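You operate a simulated robot arm through the tools that you are given. There is no shell and no other tool. Be economical: measure what you need, move in short steps, check, and stop when the job is done.

Carry out the task below with a simulated two-armed robot. There is one attempt and no reset: what you move stays moved.

TASK
Pick up the film roll from the desk top with one hand, pass it to the other hand and put it on the top of the shelf unit. Turn the regrind dial to 1. Stack the yellow pellet jar from the top of the mixing bench on top of the green pellet jar. Put the film sample on the top of the mixing bench away on the desk top. Take the rag from the ledge under the hopper and put it on top of the black end board on the top of the mixing bench. Turn the bolt four knob to +3. Pull the washer drawer open. Do these in any order. Set down upright: film roll.

Only the result counts: the job must be done as asked and must still hold three seconds after the hand-in. Knocking over, shifting, dropping, spilling or breaking anything else fails it.

THE ROBOT
Two 6-joint arms with two-finger parallel grippers on one trunk, on a base that drives. Base frame: it is fixed to the floor where the robot stands at the start and does not move with it; the origin is under the middle of the robot, x ahead of it, y to its left, z up. Lengths are in m, angles in degrees, forces in N, time in s.
The left shoulder is at the start at [0.06, 0.187, 1.072], the right one opposite. Places, roughly: black end board (20x20x4 cm) [-7.6, -7.9, 0.8]; bolt four knob [-5.9, -6.6, 0.9]; desk top [0.6, 0, 0.8]; film sample [-7.5, -8, 0.75]; pellet jar [-7.75, -7.75, 0.75]; rag (7x10x3 cm) [-5.9, -7.4, 0.4]; regrind dial [-7, -6.9, 1.1]; top of the shelf unit [0.5, -1.2, 1]; washer drawer [-9.6, -6.2, 0.7]. Payload 1.57 kg a hand.
Tool frame (each hand has its own): the origin (TCP) lies between the finger pads and is the grasp point; the fingertips stand 0.03 m ahead of it; z points along the fingers, y is the line along which they close. The gripper opens to 0.11 m. The fingers are 0.024 m wide and 0.012 m thick; the gripper's body (0.048 by 0.112 m) begins 0.078 m behind the TCP.
Orientation is that of the tool frame in the base frame, as a unit quaternion [w, x, y, z]. With the fingers straight down and closing along the base's y, the tool's x points along the base's -x, its y along +y and its z along -z.

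THE INTERFACE
- The arms move only by the tool step_arm. It takes "left_targets", "right_targets" or both (then of equal length, played together; a hand with none holds still); each is a list of rows, each a list of 7 numbers: the shift along the tool's x, y, z in m, then the turn, a rotation vector about the tool's x, y, z in degrees, then the closure, from 0 (fully open) to 1 (shut). In form: [[dx, dy, dz, wx, wy, wz, gripper], ...]. A call has 1 to 20 rows; each row is the pose to reach, as a shift and turn from the pose commanded when the call began, along the tool's axes at that moment. Rows are played at 5 a second. More than 0.05 m and 8.6 degrees between two rows, or a gripper value outside its range, and nothing of the call is played. A pose out of reach is approached as far as the arm can. The call stops where the force on the tool passes 40 N (or 10 N more than at its start, if that is more) or the arm is blocked; 0.2 s more then pass. Each finger travels about 0.153 m/s and halts on what it meets, pressing with about 34 N; the grip force reading is that of the motor and also rises with nothing between the fingers. The clock runs only during rows and for 0.2 s after the last one: add rows that repeat a pose to give the fingers time. The reply holds the time, the measured pose of the TCP, the force on the tool along the base axes, the opening and the grip force, in the units named above and with some noise, with the torque about the TCP (base axes, N m) and any sound that the robot's microphone picked up.
- Cameras (640 x 400 px; columns grow to the right, rows downward): "scene" is now at [-0.0029, 0.045, 1.6074]; the picture's right is [0.63, -0.77, 0.00], its down [-0.62, -0.51, -0.59] and it looks along [0.46, 0.37, -0.81] (base axes); focal length 274 px, centre (320, 200). "left" rides on the left gripper at [0.07, -0.016, -0.141] in its tool frame; the picture's right is [0.23, 0.97, 0.00], its down [-0.86, 0.20, -0.48] and it looks along [-0.47, 0.11, 0.88] (tool axes); focal length 222 px, centre (320, 200). "right" rides on the right gripper at [0.07, 0.016, -0.141] in its tool frame; the picture's right is [-0.23, 0.97, 0.00], its down [-0.86, -0.20, -0.48] and it looks along [-0.47, -0.11, 0.88] (tool axes); focal length 222 px, centre (320, 200). There is no depth. A picture from a camera that has moved, and an enlarged one, comes with that camera's place and axes in the base frame and with its lens.
- get_image(camera): a new picture of that camera. It takes no simulated time.
- slide_trunk(by): slides the trunk up (or, below 0, down) by that many m; the arms and the scene camera ride with it, the base frame stays. It gives what a move gives, with no picture.
- steer(legs): drives the robot by 1 to 6 legs, each [ahead, left, turn to the left] in m, m and degrees, along the robot's own axes; the way and the turn of a leg run together, so that a leg with both is an arc; at most 1.5 m and 180 degrees a leg. The arms and the cameras ride along, it lands a little off, and it stops where it bumps. It gives what a move gives.
- head_to(pan, tilt): turns the head with the scene camera to pan (to the left, within 86 degrees either way) and tilt (down, from -29 to 69), counted from straight ahead of the robot. It gives what a move gives.
- enlarge(camera, box): a new picture of the part [left, top, right, bottom] of that camera's present view, enlarged. It takes no simulated time.
- sign_off(): hands the job in; it is judged then, once.

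Work in short steps. Places have to be worked out from the pictures, the camera data and where the tool is seen: move nearer, look again, correct. Check each grasp and each placing, and mend what went wrong. You have 186 turns and 166 pictures in all, those below and enlarged ones among them. Open the grippers and draw the arms clear of the work before you hand the job in, unless the task says otherwise; then end with one line.

The tools are called after "Request:" by a JSON object that holds its "api" and its "payload". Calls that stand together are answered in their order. step_arm: Moves the arms, as the interface text tells. Its arguments: {"type":"object","properties":{"left_targets":{"type":"array","items":{"type":"array","items":{"type":"number"}}},"right_targets":{"type":"array","items":{"type":"array","items":{"type":"number"}}}},"required":[]} The other tools are called the same way: slide_trunk (by) slides the trunk up or down; steer (legs) drives the base; head_to (pan, tilt) turns the head that bears the scene camera; get_image (camera) takes a picture; enlarge (camera, box) takes an enlarged picture of a part of a camera's view; sign_off () hands the job in.

At the start:

```text
time_s: 0.0
left_tcp_pos: [0.3225, 0.4603, 0.9852]
left_orientation: [0.0, 0.0, 1.0, 0.0]
left_contact_force: [-0.5, 0.2, -0.1]
left_torque: [0.02, 0.0, -0.05]
left_opening: 0.11
left_grip_force: 0.2
right_tcp_pos: [0.3408, 0.0425, 1.0229]
right_orientation: [0.0, 0.0, 1.0, 0.0]
right_contact_force: [-0.2, 0.0, 0.1]
right_torque: [0.0, 0.02, -0.01]
right_opening: 0.1098
right_grip_force: 0.0
trunk travel left (down, up): [-0.7, 0.29]
robot x, y, heading: [0.0012, 0.0048, 0.1]
head pan, tilt: [39.4, 53.9]
```

scene: 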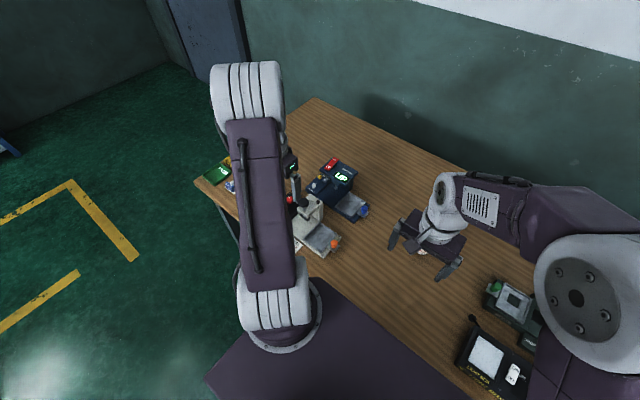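
right: 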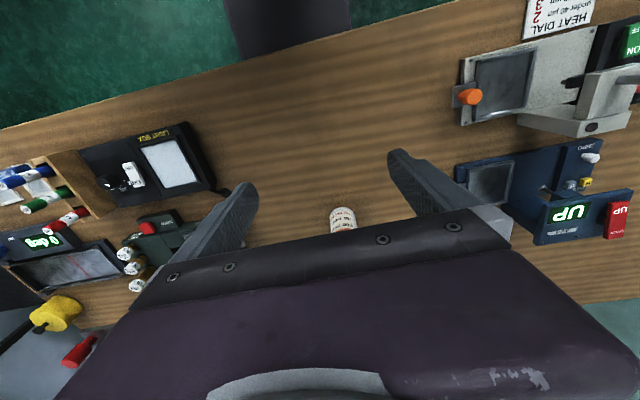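
left: 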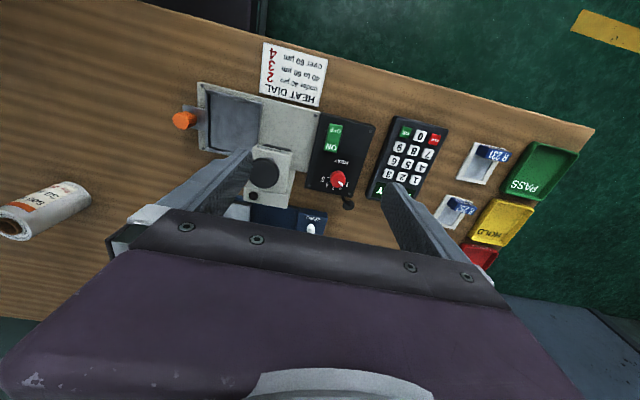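

I'll look around the desk from the head first to locate the film roll and the desk edge.

Request:
{"api": "head_to", "payload": {"pan": 0, "tilt": 50}}

Request:
{"api": "get_image", "payload": {"camera": "scene"}}

Request:
{"api": "enlarge", "payload": {"camera": "right", "box": [240, 100, 440, 240]}}

```text
time_s: 1.1
left_tcp_pos: [0.3215, 0.4607, 0.9856]
left_orientation: [0.001, 0.0, 1.0, 0.001]
left_contact_force: [-1.0, -1.0, 0.2]
left_torque: [0.01, 0.01, -0.01]
left_opening: 0.1098
left_grip_force: 0.0
right_tcp_pos: [0.3413, 0.0432, 1.023]
right_orientation: [0.0, 0.0, 1.0, 0.0]
right_contact_force: [-1.0, 0.2, 0.5]
right_torque: [0.03, -0.02, 0.02]
right_opening: 0.11
right_grip_force: 0.1
trunk travel left (down, up): [-0.7, 0.29]
robot x, y, heading: [0.0002, -0.0028, 0.2]
head pan, tilt: [0.0, 50.0]
```

```text
162 pictures are left
camera scene: at [0.0175, -0.0013, 1.6125], right [0.0, -1.0, 0.0], down [-0.77, 0.0, -0.64], along [0.64, 0.0, -0.77], focal length 274 px, centre (320, 200)
```

scene: 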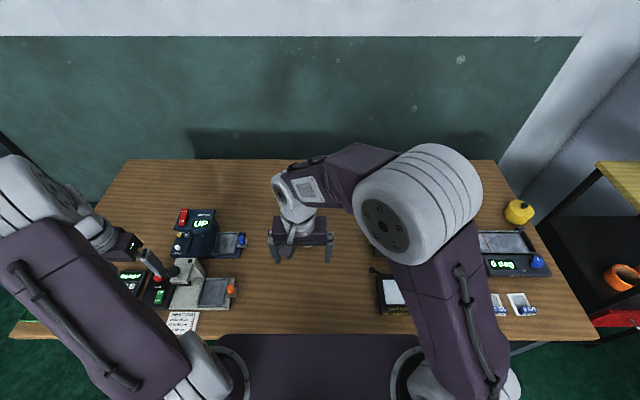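

```text
2.86 times, centred on (340, 170) of right
camera zoom: at [0.2718, 0.0589, 1.1645], right [0.23, 0.97, 0.0], down [0.86, -0.2, 0.48], along [0.47, -0.11, -0.88], focal length 635 px, centre (263, 286)
```

zoom: 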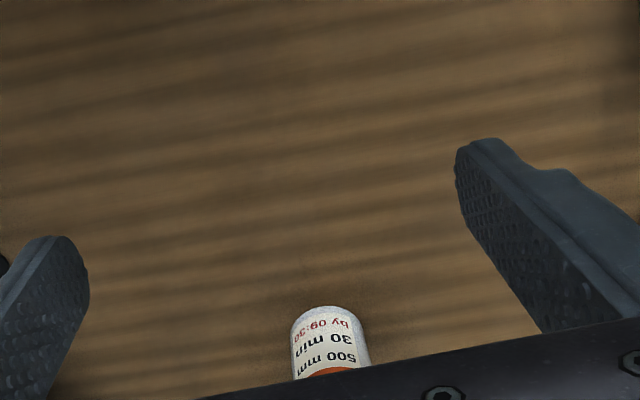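

The roll stands at about (0.55, 0.05), desk at z≈0.75, roll ~0.11 m tall and ~5 cm wide. I tilt the right hand 45° forward and bring it short of the roll to test the reach.

Request:
{"api": "step_arm", "payload": {"right_targets": [[-0.02, 0.005, 0.0, 0, -8, 0, 0], [-0.04, 0.005, 0.02, 0, -16, 0, 0], [-0.06, 0.005, 0.05, 0, -24, 0, 0], [-0.08, 0.005, 0.08, 0, -32, 0, 0], [-0.09, 0.005, 0.11, 0, -40, 0, 0], [-0.1, 0.005, 0.13, 0, -45, 0, 0], [-0.1, 0.005, 0.13, 0, -45, 0, 0]]}}

Request:
{"api": "get_image", "payload": {"camera": "right"}}

Request:
{"api": "get_image", "payload": {"camera": "scene"}}

```text
time_s: 2.7
left_tcp_pos: [0.3223, 0.4606, 0.9871]
left_orientation: [0.0, -0.001, 1.0, 0.001]
left_contact_force: [0.4, -0.6, -0.6]
left_torque: [0.0, -0.04, -0.03]
left_opening: 0.11
left_grip_force: 0.1
right_tcp_pos: [0.4408, 0.0468, 0.8896]
right_orientation: [0.382, 0.0, 0.924, -0.002]
right_contact_force: [0.2, 0.3, 0.5]
right_torque: [-0.03, -0.03, 0.03]
right_opening: 0.1099
right_grip_force: 0.0
trunk travel left (down, up): [-0.7, 0.29]
robot x, y, heading: [0.0004, -0.0036, 0.2]
head pan, tilt: [0.0, 50.0]
```

```text
160 pictures are left
camera right: at [0.2923, 0.0625, 0.9415], right [0.16, 0.97, 0.16], down [0.27, -0.2, 0.94], along [0.95, -0.11, -0.29], focal length 222 px, centre (320, 200)
```

right: 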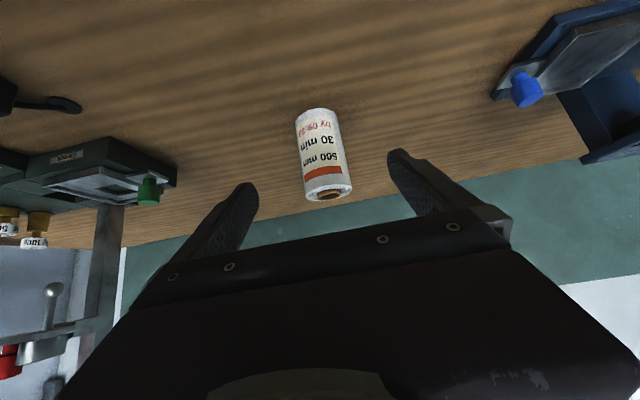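

```text
159 pictures are left
camera scene: at [0.0171, -0.0017, 1.6125], right [0.0, -1.0, 0.0], down [-0.77, 0.0, -0.64], along [0.64, 0.0, -0.77], focal length 274 px, centre (320, 200)
```

scene: 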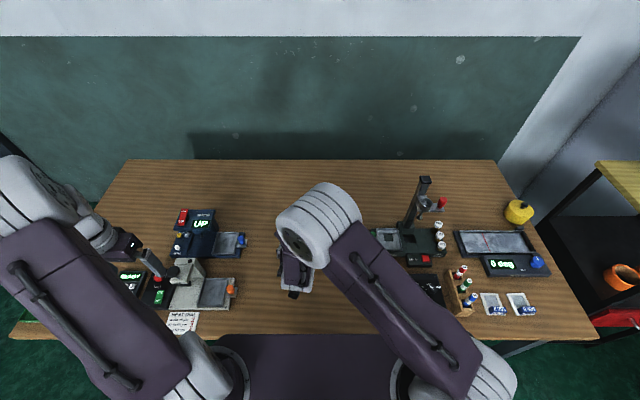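

Good view: roll base ≈(0.56, 0.047), ~0.10 m tall, ~5 cm thick. I lower the right hand behind it at 30° pitch, checking before the advance.

Request:
{"api": "step_arm", "payload": {"right_targets": [[0.02, 0, 0.02, 0, -5, 0, 0], [0.04, 0, 0.045, 0, -10, 0, 0], [0.0566, 0, 0.0707, 0, -15, 0, 0], [0.0566, 0, 0.0707, 0, -15, 0, 0]]}}

Request:
{"api": "get_image", "payload": {"camera": "right"}}

```text
time_s: 3.7
left_tcp_pos: [0.3219, 0.4624, 0.9853]
left_orientation: [0.0, 0.0, 1.0, 0.0]
left_contact_force: [0.5, 0.1, 0.1]
left_torque: [0.0, -0.03, -0.04]
left_opening: 0.1102
left_grip_force: 0.1
right_tcp_pos: [0.4846, 0.0934, 0.8028]
right_orientation: [0.501, 0.0, 0.866, -0.004]
right_contact_force: [0.0, -0.7, 0.3]
right_torque: [0.0, 0.08, -0.02]
right_opening: 0.1099
right_grip_force: 0.1
right hand out of reach, approached as far as the arm can: row 1, 2, 3, 4
trunk travel left (down, up): [-0.7, 0.29]
robot x, y, heading: [-0.0004, -0.0009, 0.1]
head pan, tilt: [0.0, 50.0]
```

```text
158 pictures are left
camera right: at [0.326, 0.1098, 0.8135], right [0.12, 0.97, 0.19], down [0.01, -0.19, 0.98], along [0.99, -0.11, -0.04], focal length 222 px, centre (320, 200)
```

right: 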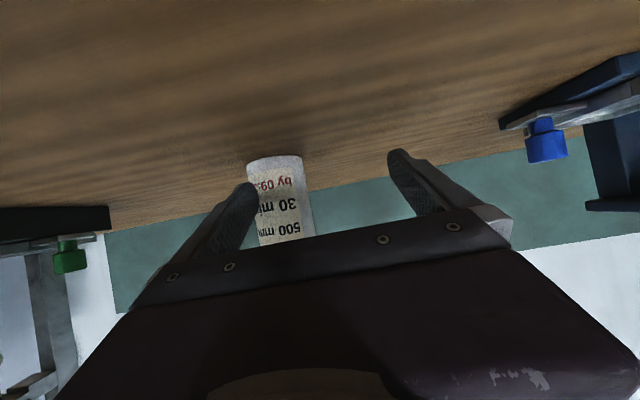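

The pose was too close to the body, so the hand slid sideways. I back the base 10 cm to give the arm room, and recheck.

Request:
{"api": "steer", "payload": {"legs": [[-0.1, 0, 0]]}}

Request:
{"api": "step_arm", "payload": {"right_targets": [[0, 0, 0.03, 0, 0, 0, 0], [0, 0, 0.05, 0, 0, 0, 0], [0, 0, 0.05, 0, 0, 0, 0]]}}

Request:
{"api": "get_image", "payload": {"camera": "right"}}

```text
time_s: 4.8
left_tcp_pos: [0.2226, 0.4607, 0.9849]
left_orientation: [0.0, -0.001, 1.0, 0.001]
left_contact_force: [-0.1, 0.3, -0.2]
left_torque: [-0.02, -0.03, -0.01]
left_opening: 0.1099
left_grip_force: 0.1
right_tcp_pos: [0.3835, 0.0926, 0.8026]
right_orientation: [0.5, -0.001, 0.866, -0.004]
right_contact_force: [-1.1, 0.6, 1.0]
right_torque: [0.0, 0.01, -0.03]
right_opening: 0.1099
right_grip_force: 0.0
trunk travel left (down, up): [-0.7, 0.29]
robot x, y, heading: [-0.0984, 0.0011, 0.3]
head pan, tilt: [0.0, 50.0]
```

```text
time_s: 5.6
left_tcp_pos: [0.2147, 0.4596, 0.9875]
left_orientation: [0.002, 0.0, 1.0, 0.001]
left_contact_force: [-0.3, 1.0, -0.1]
left_torque: [0.02, 0.0, -0.04]
left_opening: 0.1101
left_grip_force: 0.1
right_tcp_pos: [0.4215, 0.0949, 0.7844]
right_orientation: [0.506, -0.001, 0.863, 0.0]
right_contact_force: [-21.6, -3.6, 25.2]
right_torque: [1.27, 0.07, 1.3]
right_opening: 0.1062
right_grip_force: 0.1
trunk travel left (down, up): [-0.7, 0.29]
robot x, y, heading: [-0.1012, 0.0014, -0.1]
head pan, tilt: [0.0, 50.0]
stopped in row 3 (right hand): the force on the tool passed its limit (the readings are from after the stop); the commanded pose is now the measured one
```

```text
157 pictures are left
camera right: at [0.264, 0.1106, 0.7936], right [0.11, 0.97, 0.2], down [0.0, -0.2, 0.98], along [0.99, -0.11, -0.02], focal length 222 px, centre (320, 200)
```

right: 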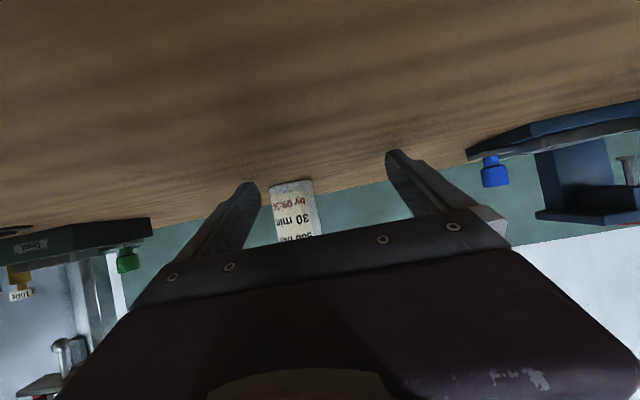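

A fingertip touched the desk, so the desk is nearer z≈0.757. I lift 2 cm, align sideways with the roll (y≈0.045) and advance to it.

Request:
{"api": "step_arm", "payload": {"right_targets": [[-0.0156, 0, -0.009, 0, 0, 0, 0], [-0.0156, -0.025, -0.009, 0, 0, 0, 0], [-0.0156, -0.049, -0.009, 0, 0, 0, 0], [-0.0381, -0.049, 0.03, 0, 0, 0, 0], [-0.0381, -0.049, 0.03, 0, 0, 0, 0]]}}

Request:
{"api": "get_image", "payload": {"camera": "right"}}

```text
time_s: 6.8
left_tcp_pos: [0.2209, 0.4608, 0.9849]
left_orientation: [0.0, 0.0, 1.0, 0.0]
left_contact_force: [-0.6, 0.1, 0.0]
left_torque: [0.02, -0.02, 0.02]
left_opening: 0.1101
left_grip_force: 0.0
right_tcp_pos: [0.4673, 0.0448, 0.7969]
right_orientation: [0.502, -0.002, 0.865, -0.002]
right_contact_force: [0.6, 0.2, 0.8]
right_torque: [0.0, 0.03, -0.02]
right_opening: 0.11
right_grip_force: 0.0
right hand out of reach, approached as far as the arm can: row 3
trunk travel left (down, up): [-0.7, 0.29]
robot x, y, heading: [-0.1067, -0.0006, 0.1]
head pan, tilt: [0.0, 50.0]
```

```text
156 pictures are left
camera right: at [0.3107, 0.0619, 0.807], right [0.11, 0.97, 0.19], down [0.01, -0.2, 0.98], along [0.99, -0.11, -0.03], focal length 222 px, centre (320, 200)
```

right: 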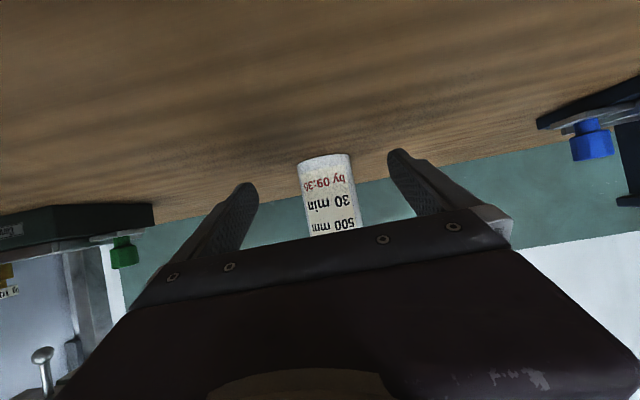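

Centered. Advance 7.8 cm along the desk and close.

Request:
{"api": "step_arm", "payload": {"right_targets": [[-0.02, 0, 0.034, 0, 0, 0, 0], [-0.039, 0, 0.0675, 0, 0, 0, 0], [-0.039, 0, 0.0675, 0, 0, 0, 0.3], [-0.039, 0, 0.0675, 0, 0, 0, 0.5], [-0.039, 0, 0.0675, 0, 0, 0, 0.7], [-0.039, 0, 0.0675, 0, 0, 0, 0.7]]}}

Request:
{"api": "get_image", "payload": {"camera": "right"}}

```text
time_s: 8.2
left_tcp_pos: [0.2217, 0.4613, 0.9844]
left_orientation: [0.0, -0.001, 1.0, 0.0]
left_contact_force: [-0.3, 0.4, -0.6]
left_torque: [-0.03, 0.0, 0.01]
left_opening: 0.1099
left_grip_force: 0.1
right_tcp_pos: [0.5485, 0.0457, 0.7977]
right_orientation: [0.501, -0.002, 0.865, -0.001]
right_contact_force: [-0.8, 0.5, 0.6]
right_torque: [0.01, 0.05, -0.02]
right_opening: 0.0554
right_grip_force: 34.1
trunk travel left (down, up): [-0.7, 0.29]
robot x, y, heading: [-0.0998, 0.0027, -0.2]
head pan, tilt: [0.0, 50.0]
```

```text
155 pictures are left
camera right: at [0.3914, 0.062, 0.8076], right [0.11, 0.97, 0.19], down [0.01, -0.2, 0.98], along [0.99, -0.11, -0.03], focal length 222 px, centre (320, 200)
```

right: 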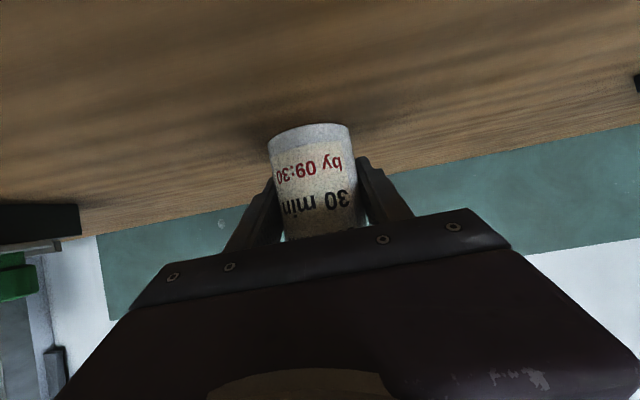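

Gripped (opening 5.5 cm). Lift, then draw back toward a meeting spot in front of the left hand.

Request:
{"api": "step_arm", "payload": {"right_targets": [[-0.03, 0, -0.017, 0, 0, 0, 0.7], [-0.065, 0, -0.037, 0, 0, 0, 0.7], [-0.1, 0, -0.058, 0, 0, 0, 0.7], [-0.13, 0, -0.075, 0, 0, 0, 0.7], [-0.11, 0.02, -0.11, 0, 0, 0, 0.7], [-0.09, 0.04, -0.145, 0, 0, 0, 0.7], [-0.07, 0.065, -0.18, 0, 0, 0, 0.7], [-0.05, 0.085, -0.215, 0, 0, 0, 0.7], [-0.03, 0.105, -0.248, 0, 0, 0, 0.7], [-0.03, 0.105, -0.248, 0, 0, 0, 0.7]]}}

Request:
{"api": "head_to", "payload": {"pan": 15, "tilt": 50}}

Request:
{"api": "get_image", "payload": {"camera": "scene"}}

Request:
{"api": "get_image", "payload": {"camera": "left"}}

```text
time_s: 10.4
left_tcp_pos: [0.2219, 0.4614, 0.9851]
left_orientation: [-0.001, 0.0, 1.0, 0.0]
left_contact_force: [0.0, 0.7, 0.6]
left_torque: [0.01, 0.03, 0.01]
left_opening: 0.1101
left_grip_force: 0.1
right_tcp_pos: [0.3454, 0.1491, 0.9472]
right_orientation: [0.501, -0.001, 0.865, -0.002]
right_contact_force: [0.6, -0.8, -0.7]
right_torque: [0.0, 0.0, 0.01]
right_opening: 0.0554
right_grip_force: 34.2
trunk travel left (down, up): [-0.7, 0.29]
robot x, y, heading: [-0.0996, 0.0, 0.1]
head pan, tilt: [0.0, 50.0]
```

```text
time_s: 11.2
left_tcp_pos: [0.2221, 0.4613, 0.9859]
left_orientation: [0.0, 0.0, 1.0, 0.0]
left_contact_force: [0.3, -0.1, -0.1]
left_torque: [0.0, -0.02, 0.02]
left_opening: 0.11
left_grip_force: 0.1
right_tcp_pos: [0.3461, 0.1493, 0.9479]
right_orientation: [0.501, -0.002, 0.866, -0.001]
right_contact_force: [0.2, 0.0, -2.2]
right_torque: [0.0, 0.0, 0.0]
right_opening: 0.0556
right_grip_force: 33.7
trunk travel left (down, up): [-0.7, 0.29]
robot x, y, heading: [-0.1038, -0.0011, -0.3]
head pan, tilt: [15.0, 50.0]
```

```text
154 pictures are left
camera scene: at [-0.0855, 0.0185, 1.6125], right [0.26, -0.97, 0.0], down [-0.74, -0.2, -0.64], along [0.62, 0.17, -0.77], focal length 274 px, centre (320, 200)
```

scene: 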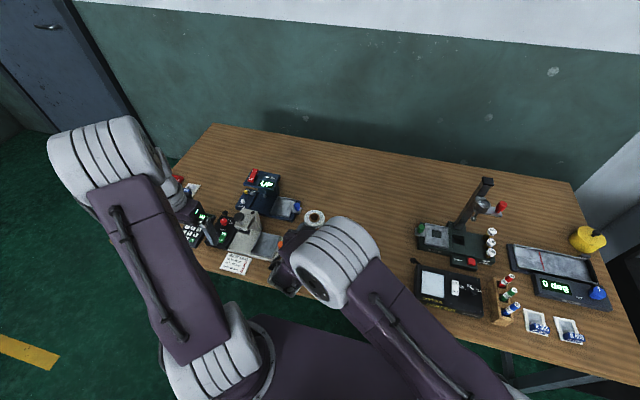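

```text
153 pictures are left
camera left: at [0.1514, 0.4455, 1.126], right [-0.23, 0.97, 0.0], down [0.86, 0.2, 0.48], along [0.47, 0.11, -0.88], focal length 222 px, centre (320, 200)
```

left: 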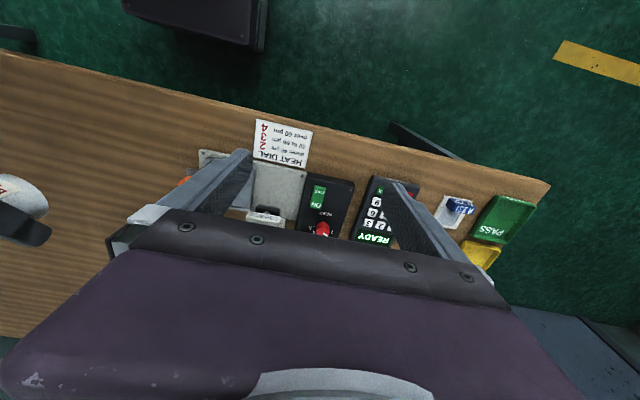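

The roll is upright in the right hand, top at about z=1.005. I raise the left hand and bring it over the roll at (0.350, 0.149), then check.

Request:
{"api": "step_arm", "payload": {"left_targets": [[0, 0, -0.045, 0, 0, 0, 0], [0, 0, -0.09, 0, 0, 0, 0], [-0.02, -0.04, -0.115, 0, 0, 0, 0], [-0.04, -0.08, -0.125, 0, 0, 0, 0], [-0.06, -0.12, -0.125, 0, 0, 0, 0], [-0.08, -0.16, -0.125, 0, 0, 0, 0], [-0.1, -0.2, -0.125, 0, 0, 0, 0], [-0.115, -0.24, -0.125, 0, 0, 0, 0], [-0.128, -0.28, -0.125, 0, 0, 0, 0], [-0.128, -0.312, -0.125, 0, 0, 0, 0], [-0.128, -0.312, -0.125, 0, 0, 0, 0]]}}

Request:
{"api": "get_image", "payload": {"camera": "left"}}

Request:
{"api": "get_image", "payload": {"camera": "scene"}}

```text
refused: row 3 steps farther than a row can; nothing moved
```

```text
152 pictures are left
camera left: at [0.1514, 0.4455, 1.126], right [-0.23, 0.97, 0.0], down [0.86, 0.2, 0.48], along [0.47, 0.11, -0.88], focal length 222 px, centre (320, 200)
```

left: 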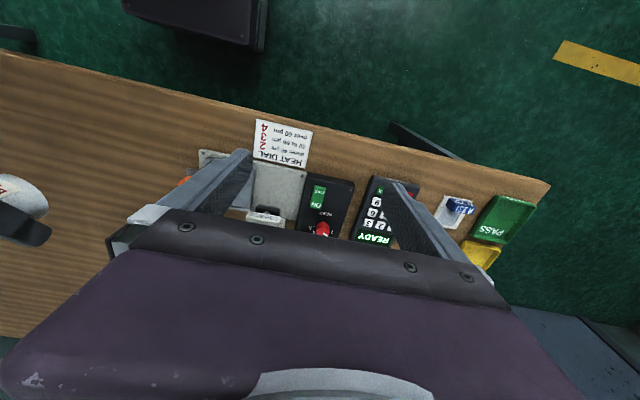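

```text
151 pictures are left
camera scene: at [-0.0855, 0.0185, 1.6125], right [0.26, -0.97, 0.0], down [-0.74, -0.2, -0.64], along [0.62, 0.17, -0.77], focal length 274 px, centre (320, 200)
```

scene: 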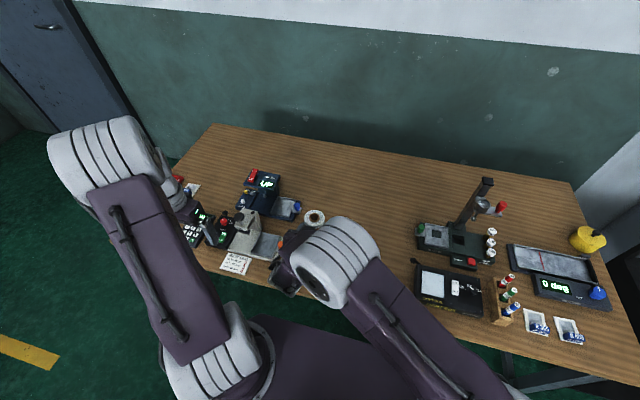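

A row was too long; I resend the same path with shorter rows.

Request:
{"api": "step_arm", "payload": {"left_targets": [[0, 0, -0.045, 0, 0, 0, 0], [0, 0, -0.09, 0, 0, 0, 0], [0, 0, -0.125, 0, 0, 0, 0], [-0.018, -0.04, -0.125, 0, 0, 0, 0], [-0.036, -0.08, -0.125, 0, 0, 0, 0], [-0.054, -0.12, -0.125, 0, 0, 0, 0], [-0.072, -0.16, -0.125, 0, 0, 0, 0], [-0.09, -0.2, -0.125, 0, 0, 0, 0], [-0.108, -0.24, -0.125, 0, 0, 0, 0], [-0.126, -0.28, -0.125, 0, 0, 0, 0], [-0.128, -0.312, -0.125, 0, 0, 0, 0], [-0.128, -0.312, -0.125, 0, 0, 0, 0]]}}

Request:
{"api": "get_image", "payload": {"camera": "left"}}

Request:
{"api": "get_image", "payload": {"camera": "scene"}}

```text
time_s: 13.8
left_tcp_pos: [0.3502, 0.1495, 1.1097]
left_orientation: [0.001, 0.0, 1.0, 0.0]
left_contact_force: [-0.2, -0.7, -0.5]
left_torque: [-0.02, -0.01, 0.01]
left_opening: 0.1102
left_grip_force: 0.1
right_tcp_pos: [0.3455, 0.1502, 0.9471]
right_orientation: [0.501, -0.001, 0.865, -0.002]
right_contact_force: [0.3, -0.3, -1.4]
right_torque: [0.02, -0.02, -0.04]
right_opening: 0.0552
right_grip_force: 33.9
trunk travel left (down, up): [-0.7, 0.29]
robot x, y, heading: [-0.1018, -0.0028, -0.1]
head pan, tilt: [15.0, 50.0]
```

```text
150 pictures are left
camera left: at [0.28, 0.1341, 1.251], right [-0.23, 0.97, 0.0], down [0.86, 0.2, 0.48], along [0.47, 0.11, -0.88], focal length 222 px, centre (320, 200)
```

left: 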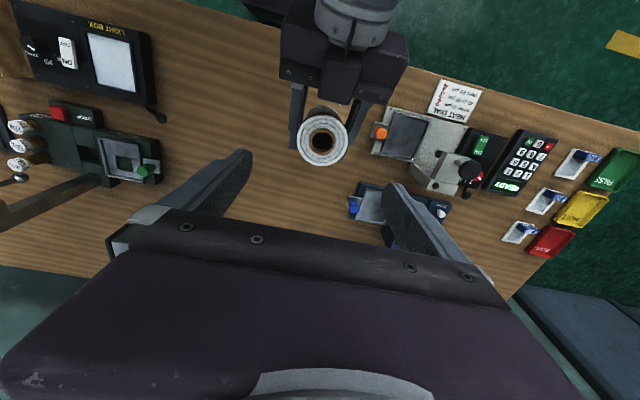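

```text
149 pictures are left
camera scene: at [-0.0855, 0.0192, 1.6125], right [0.26, -0.97, 0.0], down [-0.74, -0.2, -0.64], along [0.62, 0.17, -0.77], focal length 274 px, centre (320, 200)
```

scene: 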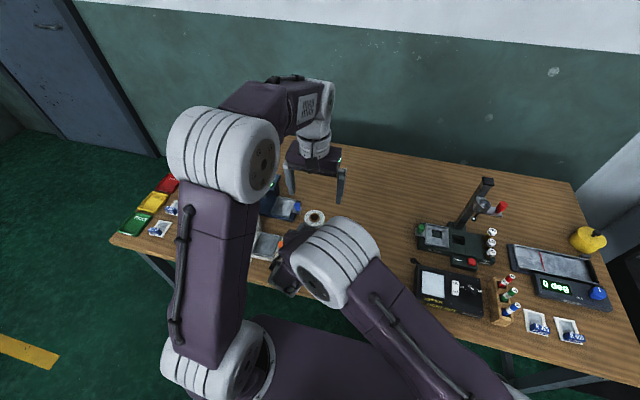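

The roll's top centre is at (0.338, 0.151, 1.005). I shift slightly, descend to z≈0.999 and close the left hand.

Request:
{"api": "step_arm", "payload": {"left_targets": [[0.005, 0.001, 0.03, 0, 0, 0, 0], [0.009, 0.001, 0.07, 0, 0, 0, 0], [0.009, 0.001, 0.095, 0, 0, 0, 0], [0.009, 0.001, 0.11, 0, 0, 0, 0], [0.009, 0.001, 0.11, 0, 0, 0, 0.3], [0.009, 0.001, 0.11, 0, 0, 0, 0.5], [0.009, 0.001, 0.11, 0, 0, 0, 0.7], [0.009, 0.001, 0.11, 0, 0, 0, 0.7]]}}

Request:
{"api": "get_image", "payload": {"camera": "left"}}

Request:
{"api": "get_image", "payload": {"camera": "right"}}

```text
time_s: 15.6
left_tcp_pos: [0.3407, 0.1499, 0.9992]
left_orientation: [0.0, -0.002, 1.0, -0.002]
left_contact_force: [-2.6, -14.5, 2.9]
left_torque: [-0.49, -0.19, 0.12]
left_opening: 0.0868
left_grip_force: 30.4
right_tcp_pos: [0.346, 0.1507, 0.9473]
right_orientation: [0.501, -0.002, 0.865, -0.001]
right_contact_force: [1.8, 14.1, -4.2]
right_torque: [-0.23, 0.32, -0.2]
right_opening: 0.0549
right_grip_force: 34.2
trunk travel left (down, up): [-0.7, 0.29]
robot x, y, heading: [-0.1042, 0.0016, 0.1]
head pan, tilt: [15.0, 50.0]
```

```text
148 pictures are left
camera left: at [0.2697, 0.1343, 1.14], right [-0.23, 0.97, 0.0], down [0.85, 0.2, 0.48], along [0.47, 0.11, -0.88], focal length 222 px, centre (320, 200)
```

left: 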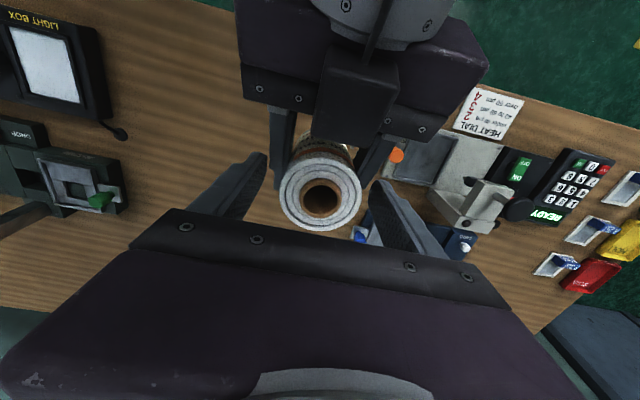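

```text
147 pictures are left
camera right: at [0.1891, 0.1659, 0.9572], right [0.11, 0.97, 0.19], down [0.01, -0.2, 0.98], along [0.99, -0.11, -0.03], focal length 222 px, centre (320, 200)
```

right: 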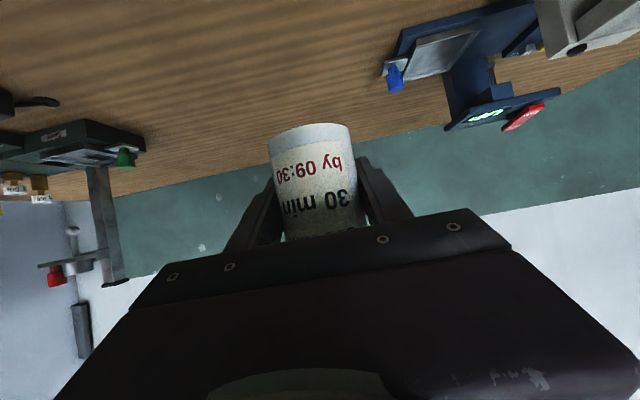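

The left fingertips met the right fingers (opening 0.087), just a couple of mm too low. I reopen, rise 7 mm, shift 3 mm forward and close again.

Request:
{"api": "step_arm", "payload": {"left_targets": [[0, 0, 0, 0, 0, 0, 0.1], [-0.003, 0, -0.007, 0, 0, 0, 0.1], [-0.003, 0, -0.007, 0, 0, 0, 0.1], [-0.003, 0, -0.007, 0, 0, 0, 0.3], [-0.003, 0, -0.007, 0, 0, 0, 0.5], [-0.003, 0, -0.007, 0, 0, 0, 0.7], [-0.003, 0, -0.007, 0, 0, 0, 0.7]]}}

Request:
{"api": "get_image", "payload": {"camera": "left"}}

```text
time_s: 17.2
left_tcp_pos: [0.3421, 0.1493, 1.0061]
left_orientation: [0.0, -0.001, 1.0, 0.001]
left_contact_force: [-0.3, -8.4, 4.0]
left_torque: [-0.4, 0.12, -0.07]
left_opening: 0.0552
left_grip_force: 34.6
right_tcp_pos: [0.3451, 0.1494, 0.947]
right_orientation: [0.501, -0.002, 0.865, -0.001]
right_contact_force: [1.2, 7.7, -6.0]
right_torque: [-0.11, -0.08, 0.03]
right_opening: 0.0551
right_grip_force: 33.8
trunk travel left (down, up): [-0.7, 0.29]
robot x, y, heading: [-0.1014, -0.0005, 0.1]
head pan, tilt: [15.0, 50.0]
```

```text
146 pictures are left
camera left: at [0.2727, 0.134, 1.1471], right [-0.23, 0.97, 0.0], down [0.86, 0.2, 0.48], along [0.47, 0.11, -0.88], focal length 222 px, centre (320, 200)
```

left: 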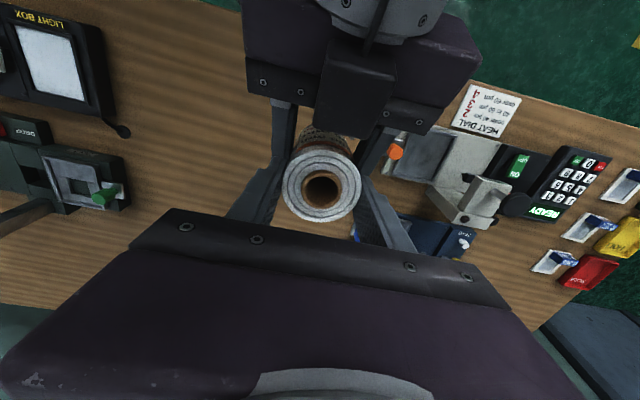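

Both hands hold the roll. Open the right hand, then lift the left straight up out of it.

Request:
{"api": "step_arm", "payload": {"right_targets": [[0, 0, 0, 0, 0, 0, 0.35], [0, 0, 0, 0, 0, 0, 0], [0, 0, 0, 0, 0, 0, 0], [0, 0, 0, 0, 0, 0, 0], [0, 0, 0, 0, 0, 0, 0], [0, 0, 0, 0, 0, 0, 0], [0, 0, 0, 0, 0, 0, 0]], "left_targets": [[0, 0, 0, 0, 0, 0, 0.7], [0, 0, 0, 0, 0, 0, 0.7], [0, 0, 0, 0, 0, 0, 0.7], [0, 0, -0.03, 0, 0, 0, 0.7], [0, 0, -0.07, 0, 0, 0, 0.7], [0, 0, -0.11, 0, 0, 0, 0.7], [0, 0, -0.11, 0, 0, 0, 0.7]]}}

Request:
{"api": "get_image", "payload": {"camera": "left"}}

Request:
{"api": "get_image", "payload": {"camera": "right"}}

```text
time_s: 18.8
left_tcp_pos: [0.3436, 0.1506, 1.1179]
left_orientation: [0.0, 0.0, 1.0, 0.0]
left_contact_force: [-0.3, -0.2, -1.0]
left_torque: [-0.01, -0.03, 0.01]
left_opening: 0.0551
left_grip_force: 34.1
right_tcp_pos: [0.3466, 0.149, 0.9467]
right_orientation: [0.501, -0.002, 0.866, -0.001]
right_contact_force: [0.2, 0.1, 0.1]
right_torque: [-0.02, -0.01, 0.03]
right_opening: 0.1099
right_grip_force: 0.0
trunk travel left (down, up): [-0.7, 0.29]
robot x, y, heading: [-0.0977, 0.0007, 0.0]
head pan, tilt: [15.0, 50.0]
```

```text
145 pictures are left
camera left: at [0.2733, 0.1337, 1.2589], right [-0.23, 0.97, 0.0], down [0.86, 0.2, 0.48], along [0.47, 0.11, -0.88], focal length 222 px, centre (320, 200)
```

left: 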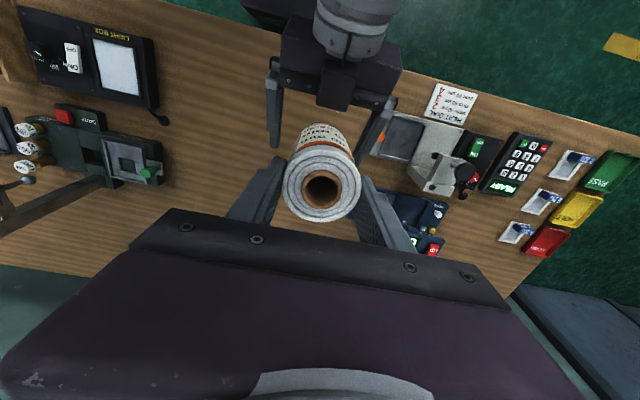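

```text
144 pictures are left
camera right: at [0.1894, 0.1655, 0.9569], right [0.11, 0.97, 0.19], down [0.01, -0.2, 0.98], along [0.99, -0.11, -0.03], focal length 222 px, centre (320, 200)
```

right: 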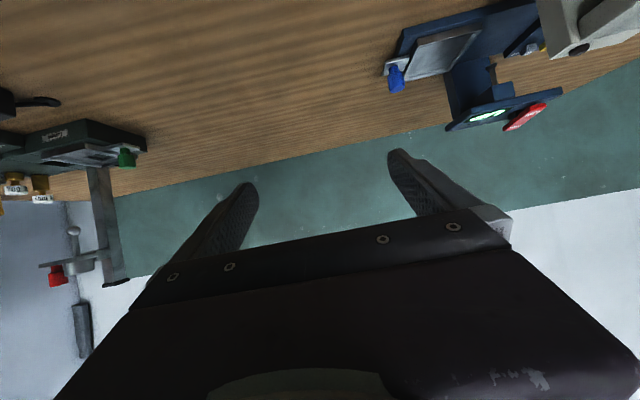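

Handover done: roll held by the left hand, label unchanged. I back away from the desk, raise the trunk, and look to the right at the shelf unit.

Request:
{"api": "slide_trunk", "payload": {"by": 0.12}}

Request:
{"api": "steer", "payload": {"legs": [[-0.4, 0, 0]]}}

Request:
{"api": "head_to", "payload": {"pan": -50, "tilt": 25}}

Request:
{"api": "get_image", "payload": {"camera": "scene"}}

```text
time_s: 20.3
left_tcp_pos: [0.3438, 0.1494, 1.238]
left_orientation: [-0.001, 0.0, 1.0, 0.001]
left_contact_force: [0.6, 0.0, -1.9]
left_torque: [0.01, -0.02, 0.0]
left_opening: 0.0551
left_grip_force: 33.9
right_tcp_pos: [0.3458, 0.149, 1.0667]
right_orientation: [0.502, -0.001, 0.865, -0.002]
right_contact_force: [0.2, 0.6, -0.3]
right_torque: [-0.02, 0.0, -0.01]
right_opening: 0.11
right_grip_force: 0.1
trunk travel left (down, up): [-0.82, 0.17]
robot x, y, heading: [-0.1049, -0.0009, -0.1]
head pan, tilt: [15.0, 50.0]
```

```text
time_s: 22.8
left_tcp_pos: [-0.0596, 0.1491, 1.2376]
left_orientation: [-0.001, 0.0, 1.0, 0.0]
left_contact_force: [-0.2, 0.1, -2.6]
left_torque: [0.0, -0.02, 0.02]
left_opening: 0.055
left_grip_force: 34.2
right_tcp_pos: [-0.0558, 0.1487, 1.0669]
right_orientation: [0.501, 0.0, 0.865, -0.003]
right_contact_force: [-0.7, -1.1, -0.9]
right_torque: [-0.01, 0.02, -0.02]
right_opening: 0.1101
right_grip_force: 0.0
trunk travel left (down, up): [-0.82, 0.17]
robot x, y, heading: [-0.5047, -0.0027, -0.1]
head pan, tilt: [15.0, 50.0]
```

```text
time_s: 24.1
left_tcp_pos: [-0.0599, 0.1504, 1.2377]
left_orientation: [0.0, 0.0, 1.0, -0.001]
left_contact_force: [0.3, 0.5, -1.9]
left_torque: [-0.03, -0.03, 0.03]
left_opening: 0.055
left_grip_force: 33.6
right_tcp_pos: [-0.0583, 0.1488, 1.0675]
right_orientation: [0.502, -0.001, 0.865, -0.002]
right_contact_force: [0.2, 0.1, 0.2]
right_torque: [0.0, 0.0, 0.02]
right_opening: 0.1101
right_grip_force: 0.1
trunk travel left (down, up): [-0.82, 0.17]
robot x, y, heading: [-0.5065, -0.0016, 0.1]
head pan, tilt: [-50.0, 25.0]
```

```text
143 pictures are left
camera scene: at [-0.5048, -0.072, 1.7699], right [-0.77, -0.64, 0.0], down [-0.27, 0.32, -0.91], along [0.58, -0.69, -0.42], focal length 274 px, centre (320, 200)
```

scene: 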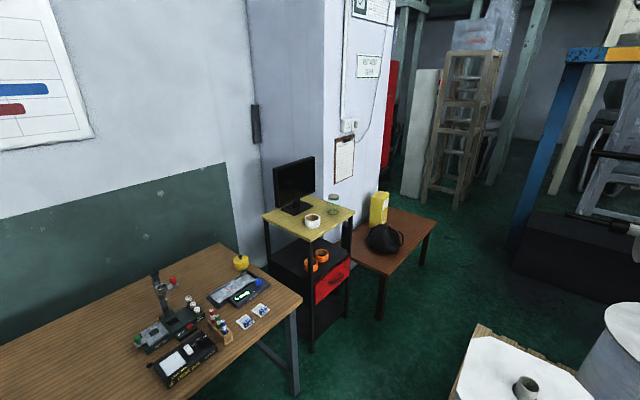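

The shelf top spans roughly x 0.27–0.69, y −0.94…−1.34, with a monitor, cup and another item. I zoom in.

Request:
{"api": "enlarge", "payload": {"camera": "scene", "box": [240, 140, 400, 260]}}

```text
3.33 times, centred on (320, 200) of scene
camera zoom: at [-0.5048, -0.072, 1.7699], right [-0.77, -0.64, 0.0], down [-0.27, 0.32, -0.91], along [0.58, -0.69, -0.42], focal length 914 px, centre (320, 200)
```

zoom: 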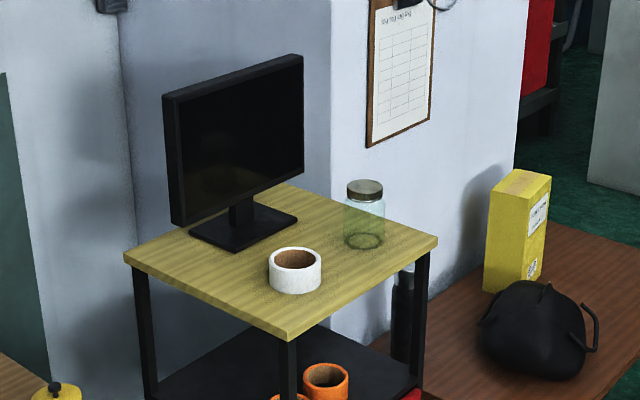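

I pick the clear front-left spot on the shelf, about (0.325, −0.985). First I fold the right hand away to its own side, tool down.

Request:
{"api": "step_arm", "payload": {"right_targets": [[0.0, -0.041, -0.019, 0, 5.4, 0, 0], [0.003, -0.082, -0.038, 0, 10.9, 0, 0], [0.006, -0.123, -0.057, 0, 16.3, 0, 0], [0.01, -0.164, -0.076, 0, 21.8, 0, 0], [0.013, -0.205, -0.095, 0, 27.2, 0, 0], [0.016, -0.246, -0.114, 0, 32.7, 0, 0], [0.02, -0.287, -0.133, 0, 38.1, 0, 0], [0.023, -0.328, -0.152, 0, 43.6, 0, 0], [0.026, -0.369, -0.171, 0, 49, 0, 0], [0.029, -0.41, -0.19, 0, 54.5, 0, 0], [0.031, -0.45, -0.213, 0, 60, 0, 0], [0.031, -0.45, -0.213, 0, 60, 0, 0]]}}

Request:
{"api": "steer", "payload": {"legs": [[0, -1.135, 0]]}}

Request:
{"api": "head_to", "payload": {"pan": 0, "tilt": 40}}

Request:
{"api": "get_image", "payload": {"camera": "scene"}}

```text
time_s: 26.8
left_tcp_pos: [-0.0605, 0.1483, 1.2363]
left_orientation: [0.001, 0.001, 1.0, -0.001]
left_contact_force: [-0.2, 0.4, -2.6]
left_torque: [0.0, -0.01, 0.0]
left_opening: 0.0552
left_grip_force: 34.1
right_tcp_pos: [-0.2582, -0.3006, 1.1477]
right_orientation: [0.001, 0.001, 1.0, -0.002]
right_contact_force: [0.2, 0.6, -0.1]
right_torque: [-0.01, 0.0, 0.0]
right_opening: 0.11
right_grip_force: 0.0
right hand out of reach, approached as far as the arm can: row 5, 6, 7, 8, 9, 10
trunk travel left (down, up): [-0.82, 0.17]
robot x, y, heading: [-0.5039, 0.0009, -0.1]
head pan, tilt: [-50.0, 25.0]
```

```text
time_s: 30.4
left_tcp_pos: [-0.0457, -0.4711, 1.2373]
left_orientation: [-0.001, 0.043, 0.999, 0.001]
left_contact_force: [-0.9, -0.2, -1.1]
left_torque: [-0.01, 0.03, 0.03]
left_opening: 0.055
left_grip_force: 34.6
right_tcp_pos: [-0.2804, -0.902, 1.1467]
right_orientation: [0.001, 0.043, 0.999, -0.001]
right_contact_force: [1.1, 0.7, -0.4]
right_torque: [0.02, 0.01, 0.01]
right_opening: 0.11
right_grip_force: 0.1
trunk travel left (down, up): [-0.82, 0.17]
robot x, y, heading: [-0.5007, -0.579, -5.2]
head pan, tilt: [-50.0, 25.0]
stopped in leg 1: the robot was blocked; the commanded pose is now the measured one
```

```text
time_s: 31.5
left_tcp_pos: [-0.0457, -0.4694, 1.2381]
left_orientation: [0.0, 0.044, 0.999, 0.001]
left_contact_force: [0.5, -0.7, -2.0]
left_torque: [0.02, 0.02, 0.0]
left_opening: 0.0551
left_grip_force: 33.5
right_tcp_pos: [-0.2825, -0.9, 1.1467]
right_orientation: [0.002, 0.044, 0.999, -0.002]
right_contact_force: [-0.2, -0.5, 0.4]
right_torque: [0.01, 0.01, -0.04]
right_opening: 0.1099
right_grip_force: 0.0
trunk travel left (down, up): [-0.82, 0.17]
robot x, y, heading: [-0.5028, -0.5792, -4.9]
head pan, tilt: [0.0, 40.0]
```

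```text
141 pictures are left
camera scene: at [-0.4754, -0.5836, 1.7466], right [-0.09, -1.0, 0.0], down [-0.64, 0.06, -0.77], along [0.76, -0.07, -0.64], focal length 274 px, centre (320, 200)
```

scene: 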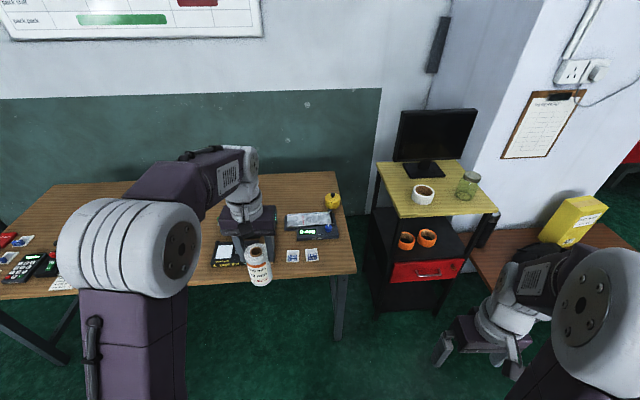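

The base bumped something on the right. I look there.

Request:
{"api": "head_to", "payload": {"pan": -80, "tilt": 45}}

Request:
{"api": "get_image", "payload": {"camera": "scene"}}

```text
time_s: 33.1
left_tcp_pos: [-0.0464, -0.4679, 1.2373]
left_orientation: [0.0, 0.043, 0.999, 0.001]
left_contact_force: [0.1, -1.6, -2.2]
left_torque: [0.02, 0.01, 0.02]
left_opening: 0.0548
left_grip_force: 34.3
right_tcp_pos: [-0.2827, -0.8999, 1.1481]
right_orientation: [0.002, 0.043, 0.999, -0.002]
right_contact_force: [-0.1, 0.0, 0.1]
right_torque: [0.01, 0.01, -0.02]
right_opening: 0.1099
right_grip_force: 0.0
trunk travel left (down, up): [-0.82, 0.17]
robot x, y, heading: [-0.4985, -0.5799, -4.9]
head pan, tilt: [-80.0, 45.0]
```

```text
140 pictures are left
camera scene: at [-0.5533, -0.6557, 1.7394], right [-1.0, -0.09, 0.0], down [-0.06, 0.7, -0.71], along [0.06, -0.7, -0.71], focal length 274 px, centre (320, 200)
```

scene: 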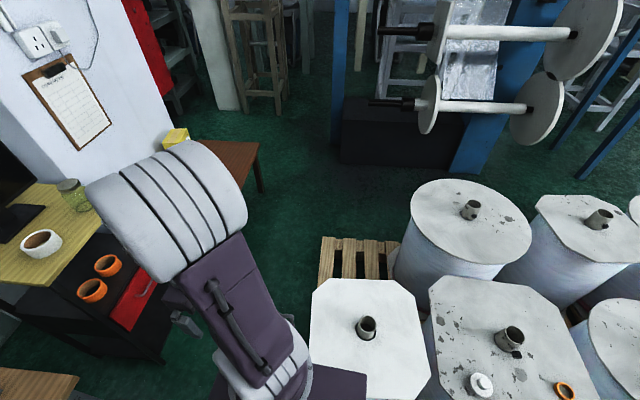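

A pallet of rolls blocks the right at x<−0.45. I straighten, move forward to x≈−0.15, then go sideways along the desk to the shelf.

Request:
{"api": "steer", "payload": {"legs": [[0, 0.08, 5], [0.35, 0, 0]]}}

Request:
{"api": "get_image", "payload": {"camera": "scene"}}

```text
time_s: 36.0
left_tcp_pos: [0.2866, -0.3532, 1.2386]
left_orientation: [0.001, 0.002, 1.0, 0.0]
left_contact_force: [0.0, -0.5, -1.5]
left_torque: [0.02, -0.01, -0.02]
left_opening: 0.0548
left_grip_force: 33.9
right_tcp_pos: [0.0872, -0.8035, 1.1483]
right_orientation: [0.003, 0.002, 1.0, -0.001]
right_contact_force: [-0.3, 0.7, 0.7]
right_torque: [0.0, -0.02, 0.01]
right_opening: 0.1098
right_grip_force: 0.1
trunk travel left (down, up): [-0.82, 0.17]
robot x, y, heading: [-0.1576, -0.5001, -0.2]
head pan, tilt: [-80.0, 45.0]
```

```text
139 pictures are left
camera scene: at [-0.2031, -0.5821, 1.7393], right [-0.99, -0.17, 0.0], down [-0.12, 0.7, -0.71], along [0.12, -0.7, -0.71], focal length 274 px, centre (320, 200)
```

scene: 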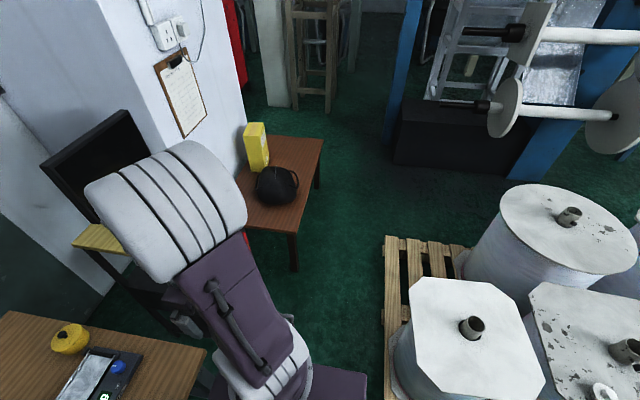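

The pallet edge is at x≈−0.46, leaving a narrow clear passage. I nudge forward 3 cm and go right in two legs.

Request:
{"api": "steer", "payload": {"legs": [[0.04, 0, 0], [0, -0.35, 0], [0, -0.28, 0]]}}

Request:
{"api": "head_to", "payload": {"pan": 0, "tilt": 55}}

Request:
{"api": "get_image", "payload": {"camera": "scene"}}

Request:
{"api": "get_image", "payload": {"camera": "left"}}

```text
time_s: 40.3
left_tcp_pos: [0.3283, -0.9867, 1.2358]
left_orientation: [0.0, 0.003, 1.0, -0.001]
left_contact_force: [-0.5, 1.1, -1.3]
left_torque: [0.01, 0.01, 0.01]
left_opening: 0.0551
left_grip_force: 34.3
right_tcp_pos: [0.1281, -1.435, 1.1488]
right_orientation: [0.002, 0.003, 1.0, -0.002]
right_contact_force: [0.9, 0.4, -0.6]
right_torque: [-0.01, 0.01, 0.02]
right_opening: 0.1099
right_grip_force: 0.1
trunk travel left (down, up): [-0.82, 0.17]
robot x, y, heading: [-0.1153, -1.1352, -0.5]
head pan, tilt: [-80.0, 45.0]
```

```text
time_s: 41.8
left_tcp_pos: [0.3282, -0.9882, 1.2372]
left_orientation: [0.0, 0.003, 1.0, 0.001]
left_contact_force: [0.1, 0.4, -0.5]
left_torque: [0.0, -0.04, 0.0]
left_opening: 0.055
left_grip_force: 34.3
right_tcp_pos: [0.1274, -1.4361, 1.1478]
right_orientation: [0.001, 0.004, 1.0, -0.002]
right_contact_force: [0.0, 0.0, -0.8]
right_torque: [-0.01, 0.04, 0.02]
right_opening: 0.1101
right_grip_force: 0.1
trunk travel left (down, up): [-0.82, 0.17]
robot x, y, heading: [-0.1184, -1.1353, -0.4]
head pan, tilt: [0.0, 55.0]
```

```text
138 pictures are left
camera scene: at [-0.1042, -1.1355, 1.726], right [-0.01, -1.0, 0.0], down [-0.82, 0.01, -0.57], along [0.57, 0.0, -0.82], focal length 274 px, centre (320, 200)
```

scene: 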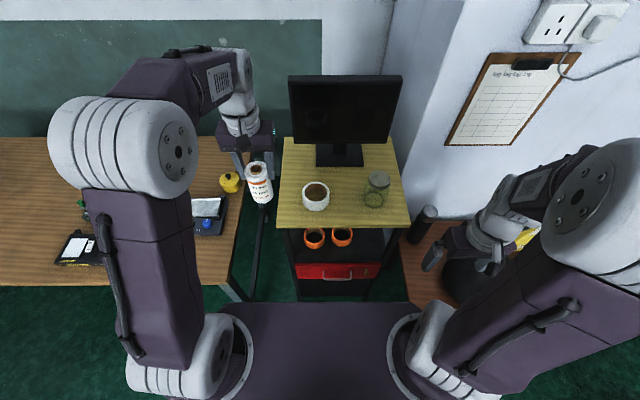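

```text
137 pictures are left
camera left: at [0.2575, -1.0031, 1.3786], right [-0.22, 0.98, 0.0], down [0.86, 0.19, 0.48], along [0.47, 0.11, -0.88], focal length 222 px, centre (320, 200)
```

left: 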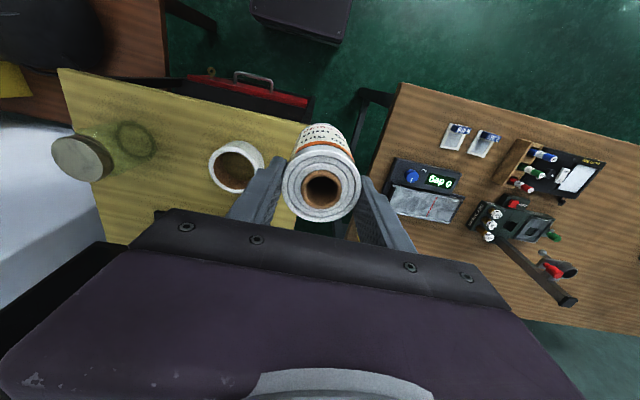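

Refined: shelf is x 0.30–0.69, y −1.0…−1.4; tape at (0.39,−1.11), jar at (0.40,−1.31). The clear gap between them at (0.345,−1.21) is best; I drive right 22 cm.

Request:
{"api": "steer", "payload": {"legs": [[0.015, -0.222, 0]]}}

Request:
{"api": "get_image", "payload": {"camera": "left"}}

Request:
{"api": "get_image", "payload": {"camera": "scene"}}

```text
time_s: 43.5
left_tcp_pos: [0.3411, -1.2064, 1.237]
left_orientation: [0.0, 0.002, 1.0, -0.002]
left_contact_force: [0.2, 0.9, -1.0]
left_torque: [-0.02, -0.02, 0.02]
left_opening: 0.055
left_grip_force: 33.7
right_tcp_pos: [0.1422, -1.6567, 1.1483]
right_orientation: [0.002, 0.002, 1.0, -0.003]
right_contact_force: [-0.1, 0.4, -0.3]
right_torque: [-0.01, -0.02, -0.03]
right_opening: 0.1101
right_grip_force: 0.1
trunk travel left (down, up): [-0.82, 0.17]
robot x, y, heading: [-0.106, -1.356, -0.2]
head pan, tilt: [0.0, 55.0]
```

```text
136 pictures are left
camera left: at [0.2708, -1.2207, 1.3783], right [-0.22, 0.97, 0.0], down [0.86, 0.2, 0.48], along [0.47, 0.11, -0.88], focal length 222 px, centre (320, 200)
```

left: 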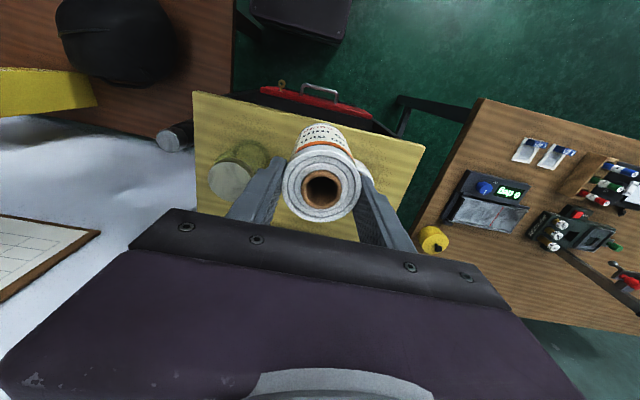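

```text
135 pictures are left
camera scene: at [-0.0906, -1.3535, 1.726], right [0.0, -1.0, 0.0], down [-0.82, 0.0, -0.57], along [0.57, 0.0, -0.82], focal length 274 px, centre (320, 200)
```

scene: 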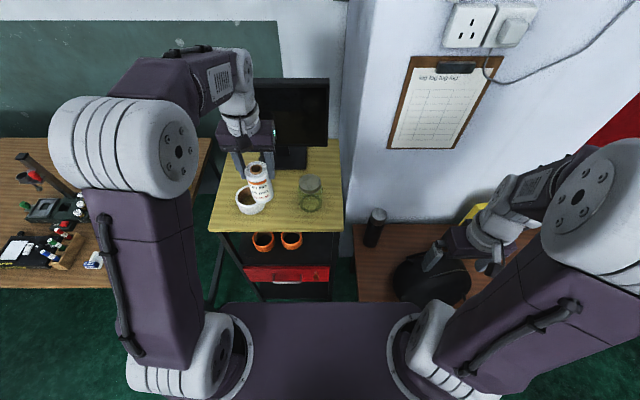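

I shift 2 cm toward the jar side for more margin to the tape, and lower to just above the shelf.

Request:
{"api": "step_arm", "payload": {"left_targets": [[0, -0.02, 0, 0, 0, 0, 0.7], [0, -0.02, 0.04, 0, 0, 0, 0.7], [0, -0.02, 0.08, 0, 0, 0, 0.7], [0, -0.02, 0.105, 0, 0, 0, 0.7], [0, -0.02, 0.115, 0, 0, 0, 0.7], [0, -0.02, 0.115, 0, 0, 0, 0.7]]}}

Request:
{"api": "enlarge", "payload": {"camera": "scene", "box": [190, 120, 350, 220]}}

Request:
{"api": "get_image", "payload": {"camera": "left"}}

```text
time_s: 44.9
left_tcp_pos: [0.3402, -1.2285, 1.1223]
left_orientation: [0.0, 0.002, 1.0, 0.001]
left_contact_force: [0.0, 0.1, -1.7]
left_torque: [0.0, -0.02, 0.0]
left_opening: 0.0552
left_grip_force: 34.5
right_tcp_pos: [0.1412, -1.6574, 1.1477]
right_orientation: [0.002, 0.001, 1.0, -0.002]
right_contact_force: [-0.9, 0.8, 0.4]
right_torque: [0.0, 0.01, 0.02]
right_opening: 0.1101
right_grip_force: 0.1
trunk travel left (down, up): [-0.82, 0.17]
robot x, y, heading: [-0.1041, -1.355, -0.5]
head pan, tilt: [0.0, 55.0]
```

```text
4.00 times, centred on (270, 170) of scene
camera zoom: at [-0.0903, -1.3575, 1.726], right [0.0, -1.0, 0.0], down [-0.82, 0.0, -0.57], along [0.57, 0.0, -0.82], focal length 1097 px, centre (520, 320)
```

zoom: 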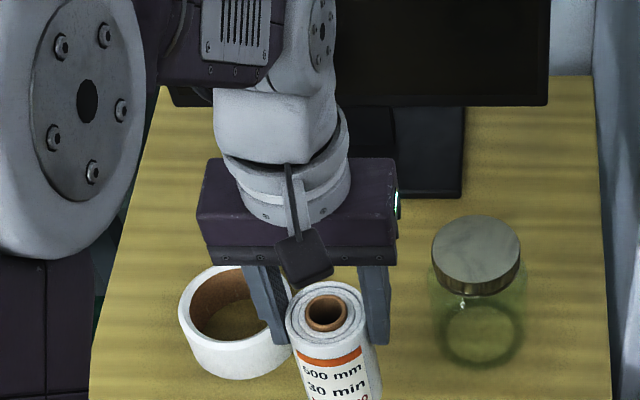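

```text
133 pictures are left
camera left: at [0.2694, -1.2434, 1.264], right [-0.22, 0.97, 0.0], down [0.86, 0.2, 0.48], along [0.47, 0.11, -0.88], focal length 222 px, centre (320, 200)
```

left: 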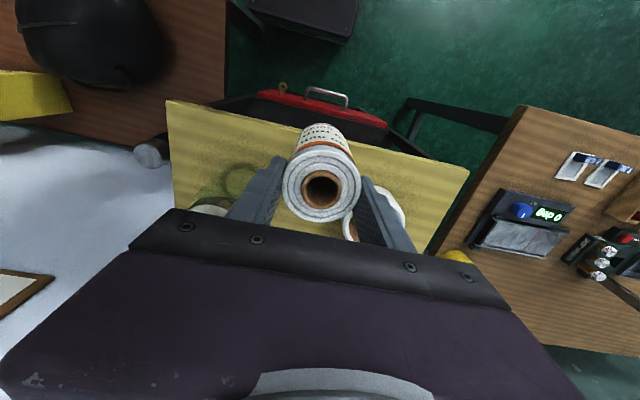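

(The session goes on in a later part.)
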